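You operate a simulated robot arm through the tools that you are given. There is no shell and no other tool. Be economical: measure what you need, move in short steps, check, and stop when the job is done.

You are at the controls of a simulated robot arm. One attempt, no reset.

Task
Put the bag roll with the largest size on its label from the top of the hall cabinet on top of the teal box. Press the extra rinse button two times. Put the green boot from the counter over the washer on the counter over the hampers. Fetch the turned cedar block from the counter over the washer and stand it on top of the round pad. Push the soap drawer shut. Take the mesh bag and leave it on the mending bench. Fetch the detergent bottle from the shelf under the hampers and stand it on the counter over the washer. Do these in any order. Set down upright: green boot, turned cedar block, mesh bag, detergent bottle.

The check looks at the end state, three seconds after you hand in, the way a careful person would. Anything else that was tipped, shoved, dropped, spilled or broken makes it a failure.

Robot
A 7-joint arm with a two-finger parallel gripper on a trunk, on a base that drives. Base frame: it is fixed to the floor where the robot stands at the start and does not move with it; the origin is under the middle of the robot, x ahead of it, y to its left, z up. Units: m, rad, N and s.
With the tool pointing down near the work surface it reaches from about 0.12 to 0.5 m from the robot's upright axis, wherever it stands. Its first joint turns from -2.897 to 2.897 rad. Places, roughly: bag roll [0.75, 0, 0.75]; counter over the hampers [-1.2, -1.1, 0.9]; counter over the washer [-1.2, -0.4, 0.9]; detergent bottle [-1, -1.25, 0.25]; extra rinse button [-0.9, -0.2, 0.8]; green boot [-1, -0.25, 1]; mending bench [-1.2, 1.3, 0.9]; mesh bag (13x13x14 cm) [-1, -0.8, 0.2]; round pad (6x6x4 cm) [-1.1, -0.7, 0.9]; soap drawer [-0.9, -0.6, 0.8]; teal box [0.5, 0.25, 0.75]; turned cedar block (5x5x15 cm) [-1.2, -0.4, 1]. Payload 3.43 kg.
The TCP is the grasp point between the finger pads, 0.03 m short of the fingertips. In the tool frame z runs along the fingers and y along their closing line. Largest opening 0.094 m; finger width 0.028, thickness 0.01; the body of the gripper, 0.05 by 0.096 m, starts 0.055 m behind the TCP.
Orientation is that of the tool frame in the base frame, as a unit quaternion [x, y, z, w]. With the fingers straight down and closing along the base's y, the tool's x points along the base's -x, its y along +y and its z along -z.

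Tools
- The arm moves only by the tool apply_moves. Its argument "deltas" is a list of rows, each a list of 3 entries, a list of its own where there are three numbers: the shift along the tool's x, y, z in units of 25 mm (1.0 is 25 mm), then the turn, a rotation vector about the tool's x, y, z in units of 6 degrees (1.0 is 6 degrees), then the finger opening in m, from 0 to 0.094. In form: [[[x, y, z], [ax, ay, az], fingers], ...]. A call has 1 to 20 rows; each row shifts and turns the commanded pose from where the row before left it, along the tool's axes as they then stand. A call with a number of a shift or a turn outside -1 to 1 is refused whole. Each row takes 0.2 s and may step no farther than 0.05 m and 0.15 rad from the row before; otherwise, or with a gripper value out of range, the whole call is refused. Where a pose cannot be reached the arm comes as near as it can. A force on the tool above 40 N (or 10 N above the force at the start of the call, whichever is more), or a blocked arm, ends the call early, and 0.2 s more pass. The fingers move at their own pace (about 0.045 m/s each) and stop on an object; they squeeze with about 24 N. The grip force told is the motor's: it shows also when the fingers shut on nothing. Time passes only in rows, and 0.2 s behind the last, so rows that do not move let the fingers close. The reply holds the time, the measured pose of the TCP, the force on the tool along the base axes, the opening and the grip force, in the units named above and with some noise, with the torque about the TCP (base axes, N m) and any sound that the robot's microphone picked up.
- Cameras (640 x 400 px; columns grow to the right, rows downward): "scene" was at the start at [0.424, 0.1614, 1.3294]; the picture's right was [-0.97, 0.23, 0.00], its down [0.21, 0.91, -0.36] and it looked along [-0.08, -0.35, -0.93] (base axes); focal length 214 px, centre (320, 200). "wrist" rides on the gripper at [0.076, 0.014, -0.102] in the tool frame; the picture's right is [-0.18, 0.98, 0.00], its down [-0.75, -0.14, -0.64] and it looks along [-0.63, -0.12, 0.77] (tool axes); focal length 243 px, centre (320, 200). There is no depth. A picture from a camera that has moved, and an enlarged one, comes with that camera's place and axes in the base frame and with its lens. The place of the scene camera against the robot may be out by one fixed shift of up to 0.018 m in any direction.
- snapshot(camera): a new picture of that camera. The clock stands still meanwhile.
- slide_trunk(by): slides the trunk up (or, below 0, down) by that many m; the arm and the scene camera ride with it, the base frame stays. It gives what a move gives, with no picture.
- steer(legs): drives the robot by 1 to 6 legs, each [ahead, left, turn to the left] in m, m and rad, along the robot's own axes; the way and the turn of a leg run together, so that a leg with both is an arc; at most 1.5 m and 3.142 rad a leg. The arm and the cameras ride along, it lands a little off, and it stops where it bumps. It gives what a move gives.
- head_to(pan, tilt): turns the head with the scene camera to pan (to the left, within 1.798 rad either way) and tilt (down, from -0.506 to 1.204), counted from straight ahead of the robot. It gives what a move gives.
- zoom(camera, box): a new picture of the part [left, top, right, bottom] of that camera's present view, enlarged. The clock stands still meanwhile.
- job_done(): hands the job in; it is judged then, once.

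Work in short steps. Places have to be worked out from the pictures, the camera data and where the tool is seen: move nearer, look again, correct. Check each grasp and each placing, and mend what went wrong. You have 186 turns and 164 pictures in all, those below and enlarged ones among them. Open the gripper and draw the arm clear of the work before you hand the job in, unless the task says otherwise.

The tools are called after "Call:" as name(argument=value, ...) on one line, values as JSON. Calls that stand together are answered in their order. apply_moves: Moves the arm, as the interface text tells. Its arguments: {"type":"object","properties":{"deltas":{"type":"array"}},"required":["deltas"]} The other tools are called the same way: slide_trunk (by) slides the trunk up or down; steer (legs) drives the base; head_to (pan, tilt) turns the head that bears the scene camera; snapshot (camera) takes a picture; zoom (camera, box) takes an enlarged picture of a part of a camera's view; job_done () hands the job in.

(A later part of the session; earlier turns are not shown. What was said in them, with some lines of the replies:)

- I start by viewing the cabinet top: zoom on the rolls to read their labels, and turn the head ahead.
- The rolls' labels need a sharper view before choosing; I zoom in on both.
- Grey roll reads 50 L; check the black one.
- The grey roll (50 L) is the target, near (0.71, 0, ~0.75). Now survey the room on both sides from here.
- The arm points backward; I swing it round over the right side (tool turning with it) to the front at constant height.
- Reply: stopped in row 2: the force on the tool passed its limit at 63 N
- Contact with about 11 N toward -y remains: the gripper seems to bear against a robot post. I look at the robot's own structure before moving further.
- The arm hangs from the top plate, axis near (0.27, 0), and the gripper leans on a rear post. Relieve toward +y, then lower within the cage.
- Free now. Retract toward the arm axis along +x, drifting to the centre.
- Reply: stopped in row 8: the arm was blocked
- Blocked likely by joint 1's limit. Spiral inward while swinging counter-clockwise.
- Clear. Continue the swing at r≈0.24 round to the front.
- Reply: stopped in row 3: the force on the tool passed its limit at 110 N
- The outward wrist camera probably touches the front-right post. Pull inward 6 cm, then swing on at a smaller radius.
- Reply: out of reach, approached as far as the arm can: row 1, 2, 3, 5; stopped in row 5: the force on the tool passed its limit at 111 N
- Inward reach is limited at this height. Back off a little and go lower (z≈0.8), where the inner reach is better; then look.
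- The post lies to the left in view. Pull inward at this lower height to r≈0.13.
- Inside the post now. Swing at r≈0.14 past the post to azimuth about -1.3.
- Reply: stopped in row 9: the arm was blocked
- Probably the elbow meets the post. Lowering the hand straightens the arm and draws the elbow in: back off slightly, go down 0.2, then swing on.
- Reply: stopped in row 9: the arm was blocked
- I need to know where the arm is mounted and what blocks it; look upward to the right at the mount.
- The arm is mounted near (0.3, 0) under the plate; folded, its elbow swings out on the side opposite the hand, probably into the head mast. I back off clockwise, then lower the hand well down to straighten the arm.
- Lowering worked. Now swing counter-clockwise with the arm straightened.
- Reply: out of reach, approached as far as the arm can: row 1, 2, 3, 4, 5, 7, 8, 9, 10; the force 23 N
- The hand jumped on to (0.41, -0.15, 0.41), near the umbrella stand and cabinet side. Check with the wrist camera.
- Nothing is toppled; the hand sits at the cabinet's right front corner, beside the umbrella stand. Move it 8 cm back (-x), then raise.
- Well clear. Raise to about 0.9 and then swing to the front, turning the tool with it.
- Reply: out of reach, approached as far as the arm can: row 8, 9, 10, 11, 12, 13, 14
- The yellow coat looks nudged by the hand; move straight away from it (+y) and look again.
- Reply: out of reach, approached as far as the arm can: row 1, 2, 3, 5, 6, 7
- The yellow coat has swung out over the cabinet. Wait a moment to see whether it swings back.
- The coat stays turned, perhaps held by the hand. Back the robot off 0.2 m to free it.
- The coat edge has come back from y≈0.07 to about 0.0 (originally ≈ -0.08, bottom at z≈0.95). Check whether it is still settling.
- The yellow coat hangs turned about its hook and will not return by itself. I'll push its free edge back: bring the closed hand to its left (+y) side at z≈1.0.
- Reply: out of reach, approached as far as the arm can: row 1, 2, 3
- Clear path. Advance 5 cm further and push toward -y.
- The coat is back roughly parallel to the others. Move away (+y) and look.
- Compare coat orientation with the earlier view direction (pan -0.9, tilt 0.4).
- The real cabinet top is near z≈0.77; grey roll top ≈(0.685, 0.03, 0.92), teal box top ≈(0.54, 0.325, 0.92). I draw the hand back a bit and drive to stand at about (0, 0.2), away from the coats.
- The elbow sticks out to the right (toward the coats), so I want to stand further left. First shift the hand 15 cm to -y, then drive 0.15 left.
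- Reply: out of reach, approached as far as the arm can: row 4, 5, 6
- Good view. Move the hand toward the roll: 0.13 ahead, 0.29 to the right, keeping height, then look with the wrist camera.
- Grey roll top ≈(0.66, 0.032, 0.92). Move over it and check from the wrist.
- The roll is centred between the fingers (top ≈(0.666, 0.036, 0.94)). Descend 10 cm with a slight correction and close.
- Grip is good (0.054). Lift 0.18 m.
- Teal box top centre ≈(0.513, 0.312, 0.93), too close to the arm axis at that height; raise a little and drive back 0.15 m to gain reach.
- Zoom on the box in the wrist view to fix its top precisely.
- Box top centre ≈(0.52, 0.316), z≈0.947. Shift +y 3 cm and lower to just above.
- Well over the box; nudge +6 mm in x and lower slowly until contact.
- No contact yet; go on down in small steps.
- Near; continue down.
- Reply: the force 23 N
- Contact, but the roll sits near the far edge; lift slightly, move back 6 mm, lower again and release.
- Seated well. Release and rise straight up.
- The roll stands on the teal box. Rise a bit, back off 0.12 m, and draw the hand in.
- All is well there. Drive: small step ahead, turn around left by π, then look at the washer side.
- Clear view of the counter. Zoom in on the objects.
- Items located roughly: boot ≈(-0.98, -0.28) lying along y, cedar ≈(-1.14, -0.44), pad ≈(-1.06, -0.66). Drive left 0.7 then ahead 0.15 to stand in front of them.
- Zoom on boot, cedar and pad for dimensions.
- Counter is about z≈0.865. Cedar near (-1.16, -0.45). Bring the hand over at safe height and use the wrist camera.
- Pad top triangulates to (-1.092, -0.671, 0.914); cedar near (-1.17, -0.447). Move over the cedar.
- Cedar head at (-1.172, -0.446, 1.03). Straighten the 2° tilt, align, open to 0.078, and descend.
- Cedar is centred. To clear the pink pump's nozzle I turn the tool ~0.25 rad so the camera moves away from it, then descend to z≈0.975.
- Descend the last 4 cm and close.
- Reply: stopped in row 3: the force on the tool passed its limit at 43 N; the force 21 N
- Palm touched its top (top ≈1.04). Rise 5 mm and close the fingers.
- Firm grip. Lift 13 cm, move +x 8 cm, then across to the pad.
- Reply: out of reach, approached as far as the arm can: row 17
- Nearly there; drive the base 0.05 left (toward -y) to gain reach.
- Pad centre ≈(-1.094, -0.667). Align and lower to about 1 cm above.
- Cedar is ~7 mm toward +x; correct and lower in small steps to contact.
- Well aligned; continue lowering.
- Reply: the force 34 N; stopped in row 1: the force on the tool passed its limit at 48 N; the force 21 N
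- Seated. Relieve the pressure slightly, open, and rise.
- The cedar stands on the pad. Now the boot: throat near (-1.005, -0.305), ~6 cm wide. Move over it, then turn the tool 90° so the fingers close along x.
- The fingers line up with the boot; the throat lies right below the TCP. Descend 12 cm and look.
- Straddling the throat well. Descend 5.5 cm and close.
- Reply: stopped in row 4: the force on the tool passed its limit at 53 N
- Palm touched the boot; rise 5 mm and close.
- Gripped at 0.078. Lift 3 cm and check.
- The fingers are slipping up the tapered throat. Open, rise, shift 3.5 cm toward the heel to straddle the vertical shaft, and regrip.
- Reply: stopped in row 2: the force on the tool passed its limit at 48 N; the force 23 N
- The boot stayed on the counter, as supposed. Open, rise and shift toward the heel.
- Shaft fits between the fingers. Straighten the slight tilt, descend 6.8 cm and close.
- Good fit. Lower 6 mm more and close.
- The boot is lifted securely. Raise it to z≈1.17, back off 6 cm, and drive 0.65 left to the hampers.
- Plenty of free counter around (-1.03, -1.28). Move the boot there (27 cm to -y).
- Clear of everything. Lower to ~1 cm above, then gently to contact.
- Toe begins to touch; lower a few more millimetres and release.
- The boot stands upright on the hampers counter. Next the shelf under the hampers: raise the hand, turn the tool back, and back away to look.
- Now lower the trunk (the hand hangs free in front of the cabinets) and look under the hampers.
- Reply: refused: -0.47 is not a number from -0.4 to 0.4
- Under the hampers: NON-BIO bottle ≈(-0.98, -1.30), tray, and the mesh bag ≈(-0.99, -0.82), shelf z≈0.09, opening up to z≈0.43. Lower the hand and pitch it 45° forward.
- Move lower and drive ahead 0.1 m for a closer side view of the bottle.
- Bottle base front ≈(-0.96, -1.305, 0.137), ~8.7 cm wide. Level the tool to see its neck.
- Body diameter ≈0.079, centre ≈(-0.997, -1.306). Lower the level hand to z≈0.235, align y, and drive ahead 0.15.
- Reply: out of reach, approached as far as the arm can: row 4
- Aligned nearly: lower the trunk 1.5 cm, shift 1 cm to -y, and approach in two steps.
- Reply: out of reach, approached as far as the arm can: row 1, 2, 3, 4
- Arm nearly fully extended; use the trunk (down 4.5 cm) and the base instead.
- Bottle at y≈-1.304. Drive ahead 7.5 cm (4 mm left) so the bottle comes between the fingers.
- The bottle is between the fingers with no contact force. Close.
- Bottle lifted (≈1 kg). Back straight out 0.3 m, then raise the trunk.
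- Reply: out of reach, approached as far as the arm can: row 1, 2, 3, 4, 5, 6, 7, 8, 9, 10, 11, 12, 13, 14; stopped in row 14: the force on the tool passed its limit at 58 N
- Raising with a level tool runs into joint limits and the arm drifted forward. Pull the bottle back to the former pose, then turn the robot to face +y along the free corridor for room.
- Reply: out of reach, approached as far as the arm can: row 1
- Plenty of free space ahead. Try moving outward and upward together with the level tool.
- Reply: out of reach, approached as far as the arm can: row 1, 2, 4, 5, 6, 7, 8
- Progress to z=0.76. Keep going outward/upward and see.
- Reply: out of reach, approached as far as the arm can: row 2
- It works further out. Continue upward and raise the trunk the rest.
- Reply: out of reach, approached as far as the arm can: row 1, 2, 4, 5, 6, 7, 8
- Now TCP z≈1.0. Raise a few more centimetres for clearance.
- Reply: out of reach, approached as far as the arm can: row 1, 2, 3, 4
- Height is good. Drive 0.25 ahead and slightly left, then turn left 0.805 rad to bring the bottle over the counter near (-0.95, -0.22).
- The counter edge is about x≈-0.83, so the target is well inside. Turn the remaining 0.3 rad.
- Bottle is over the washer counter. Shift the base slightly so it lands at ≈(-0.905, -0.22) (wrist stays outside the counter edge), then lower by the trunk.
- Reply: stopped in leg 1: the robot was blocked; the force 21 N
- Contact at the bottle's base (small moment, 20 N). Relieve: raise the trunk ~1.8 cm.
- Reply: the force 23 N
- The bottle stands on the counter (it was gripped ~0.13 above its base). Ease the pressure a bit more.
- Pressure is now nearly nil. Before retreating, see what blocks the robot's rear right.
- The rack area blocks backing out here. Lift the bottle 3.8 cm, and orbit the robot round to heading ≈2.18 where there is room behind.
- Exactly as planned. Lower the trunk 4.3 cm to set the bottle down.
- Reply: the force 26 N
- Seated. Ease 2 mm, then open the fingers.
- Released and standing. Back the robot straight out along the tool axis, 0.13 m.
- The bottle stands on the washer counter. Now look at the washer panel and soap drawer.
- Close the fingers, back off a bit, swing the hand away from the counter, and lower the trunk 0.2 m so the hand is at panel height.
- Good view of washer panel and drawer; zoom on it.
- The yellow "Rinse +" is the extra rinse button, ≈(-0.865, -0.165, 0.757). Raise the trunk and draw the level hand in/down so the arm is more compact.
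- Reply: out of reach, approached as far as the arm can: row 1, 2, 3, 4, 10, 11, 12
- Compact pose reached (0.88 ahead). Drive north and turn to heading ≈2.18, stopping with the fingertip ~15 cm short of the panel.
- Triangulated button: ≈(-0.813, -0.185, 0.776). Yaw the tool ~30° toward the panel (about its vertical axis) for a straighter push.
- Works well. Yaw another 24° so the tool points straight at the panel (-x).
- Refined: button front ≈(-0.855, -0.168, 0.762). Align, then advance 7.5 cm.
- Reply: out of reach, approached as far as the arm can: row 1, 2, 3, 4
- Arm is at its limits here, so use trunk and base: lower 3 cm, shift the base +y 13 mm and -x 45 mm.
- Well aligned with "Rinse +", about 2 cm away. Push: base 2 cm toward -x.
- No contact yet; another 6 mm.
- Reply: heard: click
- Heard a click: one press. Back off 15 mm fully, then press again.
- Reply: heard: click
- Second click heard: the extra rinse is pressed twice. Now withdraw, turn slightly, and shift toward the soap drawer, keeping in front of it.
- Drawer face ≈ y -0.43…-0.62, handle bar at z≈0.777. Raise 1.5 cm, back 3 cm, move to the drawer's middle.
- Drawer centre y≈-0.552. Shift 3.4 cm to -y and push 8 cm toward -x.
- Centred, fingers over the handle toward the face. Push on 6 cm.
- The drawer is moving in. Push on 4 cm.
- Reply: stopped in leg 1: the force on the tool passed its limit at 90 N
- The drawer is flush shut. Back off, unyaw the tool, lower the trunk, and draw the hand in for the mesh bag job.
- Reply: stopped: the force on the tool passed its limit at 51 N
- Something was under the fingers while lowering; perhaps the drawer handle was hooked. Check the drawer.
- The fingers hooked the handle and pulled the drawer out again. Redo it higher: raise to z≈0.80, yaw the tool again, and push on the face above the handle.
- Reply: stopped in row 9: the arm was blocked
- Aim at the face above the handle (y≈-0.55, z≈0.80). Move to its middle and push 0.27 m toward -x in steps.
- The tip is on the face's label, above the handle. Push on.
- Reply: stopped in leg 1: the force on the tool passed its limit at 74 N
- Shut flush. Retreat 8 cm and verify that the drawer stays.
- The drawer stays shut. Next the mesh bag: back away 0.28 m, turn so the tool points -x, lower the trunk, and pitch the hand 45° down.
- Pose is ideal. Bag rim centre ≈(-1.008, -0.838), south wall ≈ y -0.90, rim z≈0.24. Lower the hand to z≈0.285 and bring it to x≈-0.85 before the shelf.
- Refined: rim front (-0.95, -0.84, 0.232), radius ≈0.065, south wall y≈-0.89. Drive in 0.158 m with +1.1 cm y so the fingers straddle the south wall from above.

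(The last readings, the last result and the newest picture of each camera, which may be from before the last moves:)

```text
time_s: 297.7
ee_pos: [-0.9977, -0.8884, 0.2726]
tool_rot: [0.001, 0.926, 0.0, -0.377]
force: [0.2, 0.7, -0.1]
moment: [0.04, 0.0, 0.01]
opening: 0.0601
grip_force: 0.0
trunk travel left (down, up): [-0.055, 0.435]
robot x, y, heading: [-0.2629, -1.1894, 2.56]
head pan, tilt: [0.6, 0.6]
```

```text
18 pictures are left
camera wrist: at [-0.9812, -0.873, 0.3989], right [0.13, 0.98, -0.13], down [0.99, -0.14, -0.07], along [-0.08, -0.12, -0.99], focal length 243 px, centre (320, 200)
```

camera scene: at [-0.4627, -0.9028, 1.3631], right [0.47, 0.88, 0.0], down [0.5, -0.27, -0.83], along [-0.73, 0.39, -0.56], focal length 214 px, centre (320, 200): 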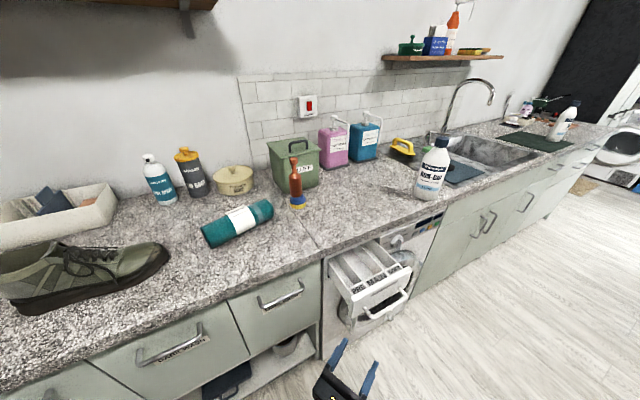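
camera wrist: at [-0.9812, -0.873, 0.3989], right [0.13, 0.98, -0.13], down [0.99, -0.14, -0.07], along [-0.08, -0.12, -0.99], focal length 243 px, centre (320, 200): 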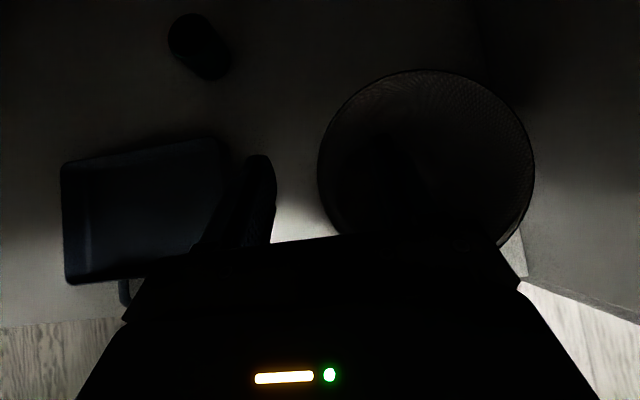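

The wall lies right between the fingers (rim edge at the TCP column). Lower 3.5 cm and close.

Call:
slide_trunk(by=-0.037)

Call:
apply_moves(deltas=[[[0, 0, 0], [0, 0, 0], 0.0], [[0, 0, 0], [0, 0, 0], 0.0], [[0, 0, 0], [0, 0, 0], 0.0], [[0, 0, 0], [0, 0, 0], 0.0], [[0, 0, 0], [0, 0, 0], 0.0]])

```text
time_s: 298.5
ee_pos: [-0.9995, -0.8885, 0.2362]
tool_rot: [0.0, 0.925, 0.0, -0.379]
force: [0.4, -0.3, 0.2]
moment: [-0.01, 0.01, -0.01]
opening: 0.0598
grip_force: 0.1
trunk travel left (down, up): [-0.018, 0.472]
robot x, y, heading: [-0.2668, -1.1882, 2.563]
head pan, tilt: [0.6, 0.6]
```

```text
time_s: 299.7
ee_pos: [-0.9993, -0.8883, 0.2366]
tool_rot: [0.001, 0.926, 0.001, -0.378]
force: [0.6, 1.3, 2.8]
moment: [0.23, -0.15, 0.04]
opening: 0.0139
grip_force: 24.1
trunk travel left (down, up): [-0.018, 0.472]
robot x, y, heading: [-0.2672, -1.1882, 2.561]
head pan, tilt: [0.6, 0.6]
```

Gripped the wall (1.4 cm thick). Lift 4 cm and look.

Call:
slide_trunk(by=0.035)

Call:
steer(legs=[[-0.15, -0.0996, 0]])

Call:
snapshot(camera="wrist")

```text
time_s: 300.5
ee_pos: [-0.998, -0.8888, 0.272]
tool_rot: [-0.001, 0.926, -0.001, -0.377]
force: [-0.3, -0.6, -0.1]
moment: [-0.04, 0.01, 0.02]
opening: 0.0124
grip_force: 23.9
trunk travel left (down, up): [-0.053, 0.437]
robot x, y, heading: [-0.2649, -1.1878, 2.563]
head pan, tilt: [0.6, 0.6]
```

```text
time_s: 302.0
ee_pos: [-0.8183, -0.886, 0.2722]
tool_rot: [0.001, 0.926, 0.001, -0.378]
force: [0.1, 0.2, 0.3]
moment: [-0.03, 0.01, 0.03]
opening: 0.0123
grip_force: 24.1
trunk travel left (down, up): [-0.053, 0.437]
robot x, y, heading: [-0.0852, -1.1892, 2.558]
head pan, tilt: [0.6, 0.6]
```

```text
17 pictures are left
camera wrist: at [-0.8007, -0.8707, 0.3982], right [0.13, 0.98, -0.13], down [0.99, -0.14, -0.07], along [-0.09, -0.12, -0.99], focal length 243 px, centre (320, 200)
```

wrist: 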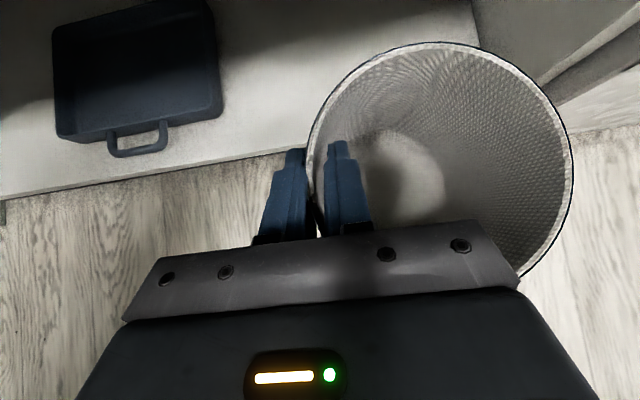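

The bag is held upright. Raise the trunk, turn to face north, and drive up the corridor.

Call:
slide_trunk(by=0.4)

Call:
steer(legs=[[-0.05, 0, 0], [0, 0, -1.0], [1.2, 0.0, 0]])

Call:
apply_moves(deltas=[[[0.71, 0, 0.71], [0, 0, 0], 0.0], [[0.71, 0, 0.71], [0, 0, 0], 0.0], [[0.71, 0, 0.71], [0, 0, 0], 0.0], [[0.71, 0, 0.71], [0, 0, 0], 0.0], [[1, 0, 0], [0, 0, 0], 0.0], [[1, 0, 0], [0, 0, 0], 0.0], [[1, 0, 0], [0, 0, 0], 0.0], [[1, 0, 0], [0, 0, 0], 0.0], [[1, 0, 0], [0, 0, 0], 0.0], [[1, 0, 0], [0, 0, 0], 0.0]])

Call:
head_to(pan=0.7, tilt=0.5)

Call:
snapshot(camera="scene")

```text
time_s: 305.8
ee_pos: [-0.8172, -0.8859, 0.671]
tool_rot: [0.001, 0.926, 0.001, -0.378]
force: [22.1, -1.4, -6.7]
moment: [-0.31, -0.41, -1.02]
opening: 0.0175
grip_force: 23.9
trunk travel left (down, up): [-0.453, 0.037]
robot x, y, heading: [-0.0839, -1.191, 2.555]
head pan, tilt: [0.6, 0.6]
```

```text
time_s: 314.9
ee_pos: [-0.1745, 0.7579, 0.6721]
tool_rot: [0.445, 0.812, 0.181, -0.331]
force: [-0.4, 0.0, 0.3]
moment: [-0.01, -0.02, -0.04]
opening: 0.0128
grip_force: 23.9
trunk travel left (down, up): [-0.453, 0.037]
robot x, y, heading: [-0.0311, -0.0223, 1.56]
head pan, tilt: [0.6, 0.6]
```

```text
time_s: 317.1
ee_pos: [-0.2857, 0.9348, 0.775]
tool_rot: [0.446, 0.812, 0.181, -0.331]
force: [0.3, 0.3, -0.5]
moment: [0.01, 0.05, 0.02]
opening: 0.0126
grip_force: 23.8
trunk travel left (down, up): [-0.453, 0.037]
robot x, y, heading: [-0.0323, -0.0216, 1.56]
head pan, tilt: [0.6, 0.6]
```

```text
time_s: 317.8
ee_pos: [-0.2877, 0.9348, 0.775]
tool_rot: [0.444, 0.812, 0.182, -0.332]
force: [0.7, -0.9, -1.1]
moment: [-0.02, 0.04, 0.0]
opening: 0.0122
grip_force: 24.0
trunk travel left (down, up): [-0.453, 0.037]
robot x, y, heading: [-0.0259, -0.0228, 1.553]
head pan, tilt: [0.7, 0.499]
```

```text
16 pictures are left
camera scene: at [-0.2837, 0.4749, 1.3601], right [0.77, 0.63, 0.0], down [0.3, -0.37, -0.88], along [-0.56, 0.68, -0.48], focal length 214 px, centre (320, 200)
```

scene: 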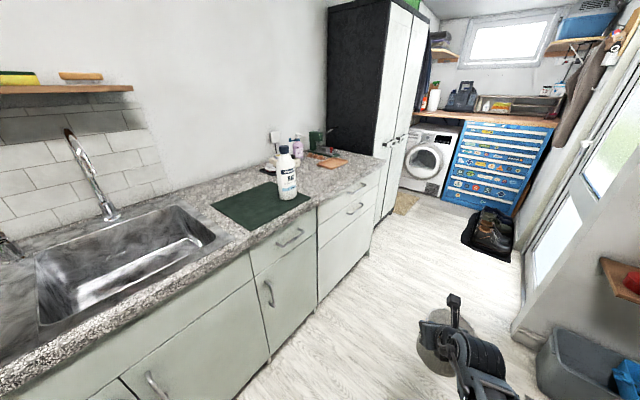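

The bench has free space around (-0.95, 1.3), beside the white bottle. Continue raising the bag (up and outward), with the trunk to the top.

Call:
slide_trunk(by=0.037)

Call:
apply_moves(deltas=[[[1, 0, 0], [0, 0, 0], 0.0], [[1, 0, 0], [0, 0, 0], 0.0], [[1, 0, 0], [0, 0, 0], 0.0], [[1, 0, 0], [0, 0, 0], 0.0], [[1, 0, -0.2], [0, 0, 0], 0.0], [[1, 0, -0.2], [0, 0, 0], 0.0], [[1, 0, -0.3], [0, 0, 0], 0.0], [[1, 0, -0.4], [0, 0, 0], 0.0], [[1, 0, -0.5], [0, 0, 0], 0.0], [[0.8, 0, -0.6], [0, 0, 0], 0.0], [[0.8, 0, -0.6], [0, 0, 0], 0.0]])

```text
time_s: 318.6
ee_pos: [-0.2877, 0.9342, 0.8121]
tool_rot: [0.445, 0.812, 0.182, -0.331]
force: [0.5, -0.6, -0.3]
moment: [0.0, 0.03, 0.0]
opening: 0.0127
grip_force: 24.3
trunk travel left (down, up): [-0.49, 0.0]
robot x, y, heading: [-0.0314, -0.02, 1.557]
head pan, tilt: [0.7, 0.499]
```

```text
time_s: 321.0
ee_pos: [-0.3616, 1.0528, 1.0464]
tool_rot: [0.444, 0.812, 0.182, -0.332]
force: [-0.3, -0.8, -0.5]
moment: [-0.02, 0.03, 0.01]
opening: 0.0124
grip_force: 23.6
trunk travel left (down, up): [-0.49, 0.0]
robot x, y, heading: [-0.0309, -0.0194, 1.559]
head pan, tilt: [0.7, 0.499]
```

Bag is at z≈1.046 (bottom ≈0.91). Drive 0.59 m north and turn left 0.45 rad, then check before finishing the turn.

Call:
steer(legs=[[0.59, 0.028, 0], [0, 0, 0.45]])

Call:
head_to(pan=0.4, tilt=0.6)

Call:
snapshot(camera="scene")

```text
time_s: 325.6
ee_pos: [-0.8228, 1.3826, 1.0468]
tool_rot: [0.25, 0.892, 0.102, -0.364]
force: [0.9, 0.5, -0.5]
moment: [-0.01, 0.01, -0.01]
opening: 0.0121
grip_force: 24.0
trunk travel left (down, up): [-0.49, 0.0]
robot x, y, heading: [-0.0513, 0.5647, 2.017]
head pan, tilt: [0.7, 0.499]
```

```text
time_s: 326.4
ee_pos: [-0.8233, 1.3814, 1.0478]
tool_rot: [0.25, 0.892, 0.102, -0.363]
force: [0.3, -0.1, -0.8]
moment: [-0.04, 0.04, 0.02]
opening: 0.0119
grip_force: 23.9
trunk travel left (down, up): [-0.49, 0.0]
robot x, y, heading: [-0.0537, 0.5621, 2.012]
head pan, tilt: [0.4, 0.6]
```

```text
15 pictures are left
camera scene: at [-0.4797, 0.9122, 1.3881], right [0.66, 0.75, 0.0], down [0.42, -0.38, -0.83], along [-0.62, 0.55, -0.56], focal length 214 px, centre (320, 200)
```

scene: 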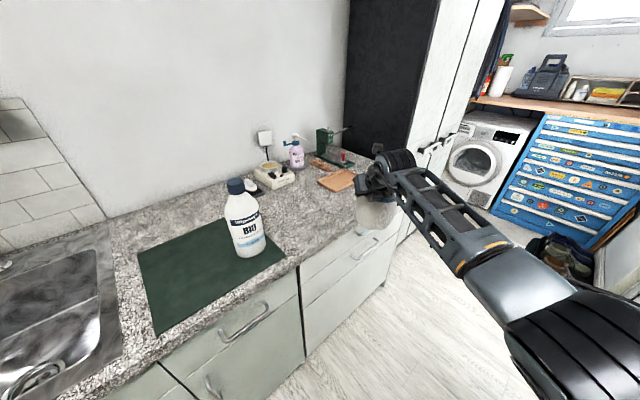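

The spot at (-0.95, 1.3) is free. Finish the turn (0.19 rad) and look.

Call:
steer(legs=[[0, 0, 0.185]])

Call:
snapshot(camera="scene")

Call:
snapshot(camera="wrist")

```text
time_s: 327.5
ee_pos: [-0.9616, 1.2235, 1.0469]
tool_rot: [0.165, 0.911, 0.067, -0.372]
force: [0.2, 0.4, 0.4]
moment: [-0.04, 0.02, 0.0]
opening: 0.012
grip_force: 24.2
trunk travel left (down, up): [-0.49, 0.0]
robot x, y, heading: [-0.0514, 0.5602, 2.201]
head pan, tilt: [0.4, 0.6]
```

```text
14 pictures are left
camera scene: at [-0.5368, 0.8238, 1.3881], right [0.51, 0.86, 0.0], down [0.48, -0.29, -0.82], along [-0.71, 0.42, -0.57], focal length 214 px, centre (320, 200)
```

scene: 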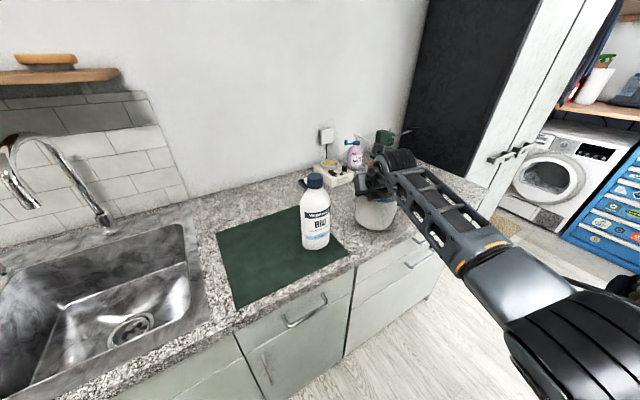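

```text
13 pictures are left
camera wrist: at [-0.9408, 1.2319, 1.1731], right [0.47, 0.87, -0.13], down [0.88, -0.48, -0.07], along [-0.12, -0.08, -0.99], focal length 243 px, centre (320, 200)
```

wrist: 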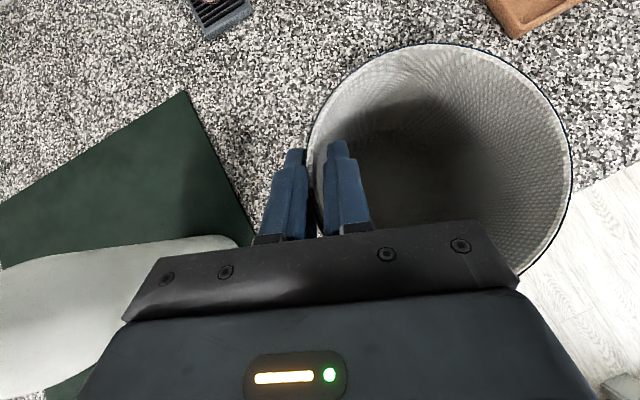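

The bag is over free granite. Lower by the trunk to just above contact, then gently on.

Call:
slide_trunk(by=-0.03)

Call:
slide_trunk(by=-0.006)

Call:
slide_trunk(by=-0.005)

```text
time_s: 328.3
ee_pos: [-0.9626, 1.2225, 1.0213]
tool_rot: [0.164, 0.91, 0.069, -0.375]
force: [-6.2, -6.0, 19.6]
moment: [0.23, -0.32, -0.06]
opening: 0.0124
grip_force: 24.0
trunk travel left (down, up): [-0.46, 0.03]
robot x, y, heading: [-0.0515, 0.5617, 2.201]
head pan, tilt: [0.4, 0.6]
```

```text
time_s: 328.7
ee_pos: [-0.9652, 1.2231, 1.0206]
tool_rot: [0.163, 0.909, 0.069, -0.378]
force: [-2.5, 1.4, 7.0]
moment: [0.26, -0.12, 0.08]
opening: 0.0126
grip_force: 24.5
trunk travel left (down, up): [-0.456, 0.034]
robot x, y, heading: [-0.0542, 0.5604, 2.203]
head pan, tilt: [0.4, 0.6]
stopped: the force on the tool passed its limit at 43 N (the readings are from after the stop); the commanded pose is now the measured one
```

```text
time_s: 329.2
ee_pos: [-0.9657, 1.2227, 1.0205]
tool_rot: [0.162, 0.908, 0.068, -0.381]
force: [0.1, -2.2, 34.6]
moment: [0.04, -1.15, -0.13]
opening: 0.013
grip_force: 24.0
trunk travel left (down, up): [-0.451, 0.039]
robot x, y, heading: [-0.051, 0.5651, 2.207]
head pan, tilt: [0.4, 0.6]
```

Contact at z≈1.02; pressing a bit much. Ease 1 cm and view.

Call:
slide_trunk(by=0.008)

Call:
zoom(camera="scene", box=[310, 140, 450, 260])

```text
time_s: 329.8
ee_pos: [-0.9642, 1.2221, 1.0208]
tool_rot: [0.164, 0.91, 0.067, -0.375]
force: [-1.8, 0.5, 13.4]
moment: [0.18, -0.23, 0.07]
opening: 0.0131
grip_force: 23.5
trunk travel left (down, up): [-0.459, 0.031]
robot x, y, heading: [-0.0523, 0.5642, 2.205]
head pan, tilt: [0.4, 0.6]
```

```text
3.33 times, centred on (380, 200) of scene
camera zoom: at [-0.5367, 0.8234, 1.3574], right [0.51, 0.86, 0.0], down [0.48, -0.29, -0.83], along [-0.71, 0.42, -0.56], focal length 715 px, centre (120, 200)
```

zoom: 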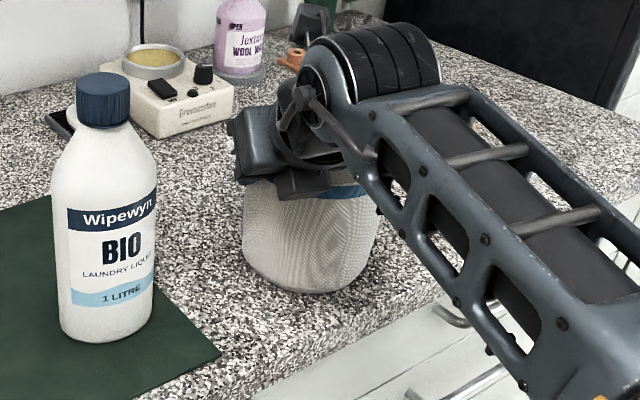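

The bag stands upright on the bench. Open the fingers and rise: trunk up, then arm up a few centimetres.

Call:
apply_moves(deltas=[[[0, 0, 0], [0, 0, 0], 0.03], [[0, 0, 0], [0, 0, 0], 0.05], [[0, 0, 0], [0, 0, 0], 0.05]])

Call:
slide_trunk(by=0.031)

Call:
apply_moves(deltas=[[[0.6, 0, -0.6], [0, 0, 0], 0.05], [[0.6, 0, -0.6], [0, 0, 0], 0.05], [[0.6, 0, -0.6], [0, 0, 0], 0.05]])

Call:
snapshot(camera="wrist")

```text
time_s: 330.6
ee_pos: [-0.9651, 1.2236, 1.0214]
tool_rot: [0.164, 0.91, 0.068, -0.376]
force: [-1.1, 0.1, 0.8]
moment: [0.0, -0.01, -0.02]
opening: 0.0502
grip_force: 0.1
trunk travel left (down, up): [-0.459, 0.031]
robot x, y, heading: [-0.0541, 0.5608, 2.201]
head pan, tilt: [0.4, 0.6]
```

```text
time_s: 331.4
ee_pos: [-0.9634, 1.2236, 1.0528]
tool_rot: [0.164, 0.91, 0.068, -0.375]
force: [-0.1, 0.7, -0.4]
moment: [-0.04, 0.02, -0.02]
opening: 0.0501
grip_force: 0.2
trunk travel left (down, up): [-0.49, 0.0]
robot x, y, heading: [-0.0523, 0.5657, 2.203]
head pan, tilt: [0.4, 0.6]
```

```text
time_s: 332.2
ee_pos: [-0.9655, 1.2223, 1.1173]
tool_rot: [0.164, 0.91, 0.067, -0.375]
force: [0.4, -0.1, 0.1]
moment: [0.01, -0.01, 0.02]
opening: 0.0498
grip_force: 0.1
trunk travel left (down, up): [-0.49, 0.0]
robot x, y, heading: [-0.0519, 0.5624, 2.205]
head pan, tilt: [0.4, 0.6]
```

```text
11 pictures are left
camera wrist: at [-0.9427, 1.2305, 1.2428], right [0.46, 0.88, -0.13], down [0.88, -0.48, -0.08], along [-0.13, -0.08, -0.99], focal length 243 px, centre (320, 200)
```

wrist: 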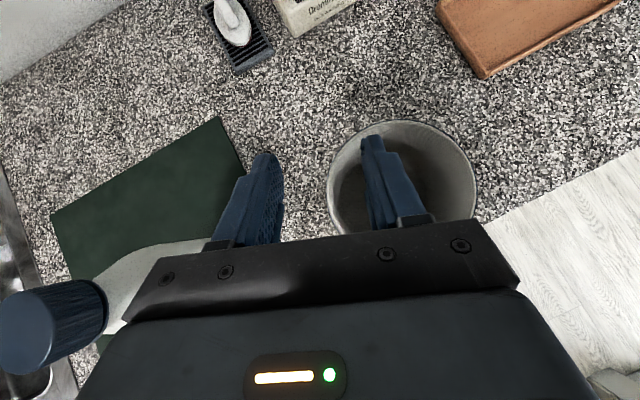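

Clear of the bag (tips above its rim). Swing away by turning the robot right, then verify the bag.

Call:
steer(legs=[[0, 0, -0.6]])

Call:
head_to(pan=0.9, tilt=0.6)

Call:
snapshot(camera="scene")

```text
time_s: 334.2
ee_pos: [-0.4296, 1.6229, 1.1162]
tool_rot: [0.426, 0.82, 0.176, -0.338]
force: [0.2, -0.8, 0.1]
moment: [-0.01, 0.03, -0.03]
opening: 0.05
grip_force: 0.0
trunk travel left (down, up): [-0.49, 0.0]
robot x, y, heading: [-0.0539, 0.5626, 1.6]
head pan, tilt: [0.4, 0.6]
```

```text
time_s: 335.2
ee_pos: [-0.4305, 1.6235, 1.1167]
tool_rot: [0.426, 0.82, 0.176, -0.339]
force: [0.4, -0.4, -0.3]
moment: [-0.02, -0.04, 0.02]
opening: 0.0499
grip_force: 0.1
trunk travel left (down, up): [-0.49, 0.0]
robot x, y, heading: [-0.0526, 0.5654, 1.604]
head pan, tilt: [0.901, 0.6]
```

```text
10 pictures are left
camera scene: at [-0.3359, 1.0332, 1.3883], right [0.6, 0.8, 0.0], down [0.45, -0.34, -0.83], along [-0.66, 0.49, -0.56], focal length 214 px, centre (320, 200)
```

scene: 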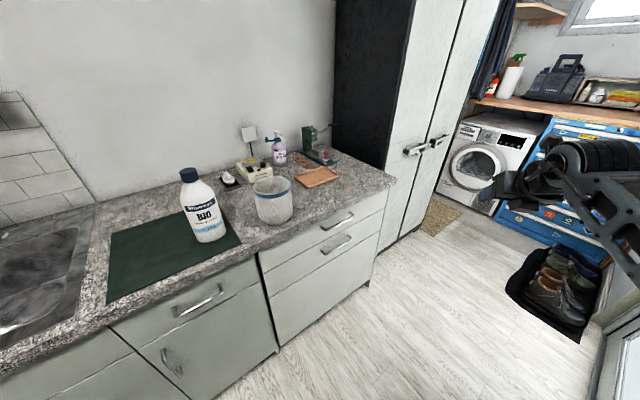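

The mesh bag stands upright on the bench. Drive back down the corridor for a last check of the hampers, washer side, and the coats.

Call:
steer(legs=[[-1.2, 0, 0]])

Call:
head_to(pan=1.79, tilt=0.5)

Call:
snapshot(camera="scene")

Call:
head_to(pan=-1.0, tilt=0.4)

Call:
snapshot(camera="scene")

```text
time_s: 341.2
ee_pos: [-0.3985, 0.4211, 1.1173]
tool_rot: [0.425, 0.821, 0.175, -0.339]
force: [-0.3, 0.6, -0.5]
moment: [0.0, -0.01, 0.0]
opening: 0.0499
grip_force: 0.0
trunk travel left (down, up): [-0.49, 0.0]
robot x, y, heading: [-0.0158, -0.638, 1.605]
head pan, tilt: [0.901, 0.6]
```

```text
time_s: 342.4
ee_pos: [-0.3968, 0.4192, 1.1167]
tool_rot: [0.425, 0.821, 0.176, -0.339]
force: [-1.0, 0.3, 0.5]
moment: [0.06, -0.04, 0.02]
opening: 0.05
grip_force: 0.0
trunk travel left (down, up): [-0.49, 0.0]
robot x, y, heading: [-0.0198, -0.6403, 1.602]
head pan, tilt: [1.791, 0.499]
```

```text
9 pictures are left
camera scene: at [-0.3186, -0.2449, 1.3974], right [-0.25, 0.97, 0.0], down [0.46, 0.12, -0.88], along [-0.85, -0.22, -0.48], focal length 214 px, centre (320, 200)
```

scene: 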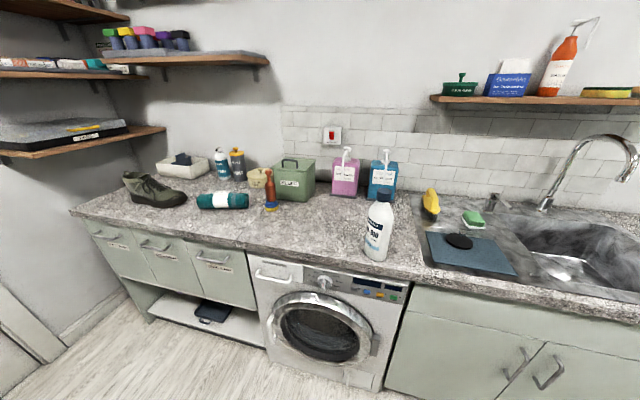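

```text
time_s: 344.9
ee_pos: [-0.3999, 0.4201, 1.1172]
tool_rot: [0.425, 0.821, 0.176, -0.34]
force: [-0.5, -0.1, -0.6]
moment: [-0.02, 0.02, 0.0]
opening: 0.0499
grip_force: 0.0
trunk travel left (down, up): [-0.49, 0.0]
robot x, y, heading: [-0.0179, -0.6351, 1.601]
head pan, tilt: [-1.0, 0.4]
```

```text
8 pictures are left
camera scene: at [-0.1542, -0.1697, 1.4065], right [0.57, -0.82, 0.0], down [-0.32, -0.22, -0.92], along [0.76, 0.52, -0.39], focal length 214 px, centre (320, 200)
```

scene: 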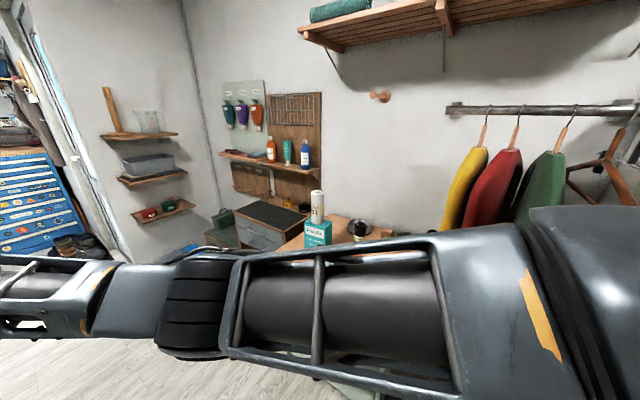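

Everything is in place: drawer and hampers shut, boot, cedar on pad, bottle, mesh bag, and the roll on the teal box; coats hang on the rail. Open the gripper fully and hand in.

Call:
apply_moves(deltas=[[[0, 0, 0], [0, 0, 0], 0.09], [[0, 0, 0], [0, 0, 0], 0.09]])

Call:
zoom(camera="scene", box=[420, 90, 640, 260])

```text
time_s: 345.5
ee_pos: [-0.3981, 0.4207, 1.1168]
tool_rot: [0.425, 0.821, 0.176, -0.339]
force: [-0.4, -0.1, -0.1]
moment: [0.01, -0.01, -0.02]
opening: 0.09
grip_force: 0.0
trunk travel left (down, up): [-0.49, 0.0]
robot x, y, heading: [-0.0152, -0.6364, 1.602]
head pan, tilt: [-1.0, 0.4]
```

```text
2.35 times, centred on (530, 175) of scene
camera zoom: at [-0.1542, -0.1697, 1.4066], right [0.57, -0.82, 0.0], down [-0.32, -0.22, -0.92], along [0.76, 0.52, -0.39], focal length 505 px, centre (-174, 259)
```

zoom: 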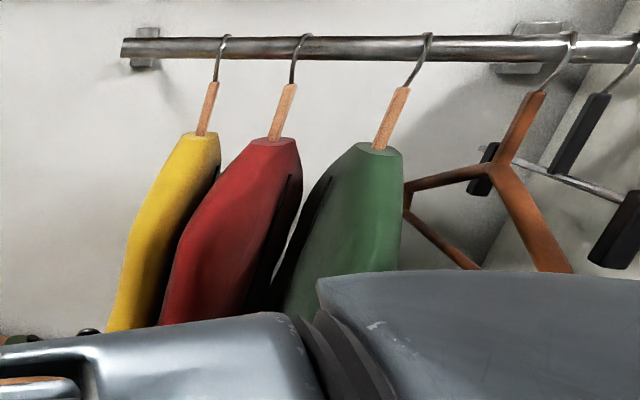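

The coats hang parallel on the rail. The job is complete, so I hand in.

Call:
job_done()

```text
The job is handed in.
```

I finished all seven tasks and handed the job in. The last camera views showed every item upright and in its place.

- **Bag roll:** the grey 50 L roll, the larger of the two, is standing on the teal box.
- **Extra rinse button:** I pressed "Rinse +" twice and heard a click each time.
- **Soap drawer:** it is pushed shut. My fingers caught the handle after the first push and pulled it open again, so I pushed it shut a second time, and it stayed shut.
- **Green boot, cedar block, detergent bottle, mesh bag:** the boot is on the hampers counter, the cedar block is on the round pad, the bottle is on the washer counter, and the bag is on the mending bench.

**Disturbance along the way:** early on, the arm knocked the yellow coat on the hall rail. I pushed it back, and the red coat turned a little as I did. They now hang in line with the green one, but may not be exactly as they were.

**Contacts:** the robot's base also bumped something near the rack once. The held bottle, and later the mesh bag, each touched something near the hampers on the way up. I saw no damage or anything out of place in the hampers afterwards.
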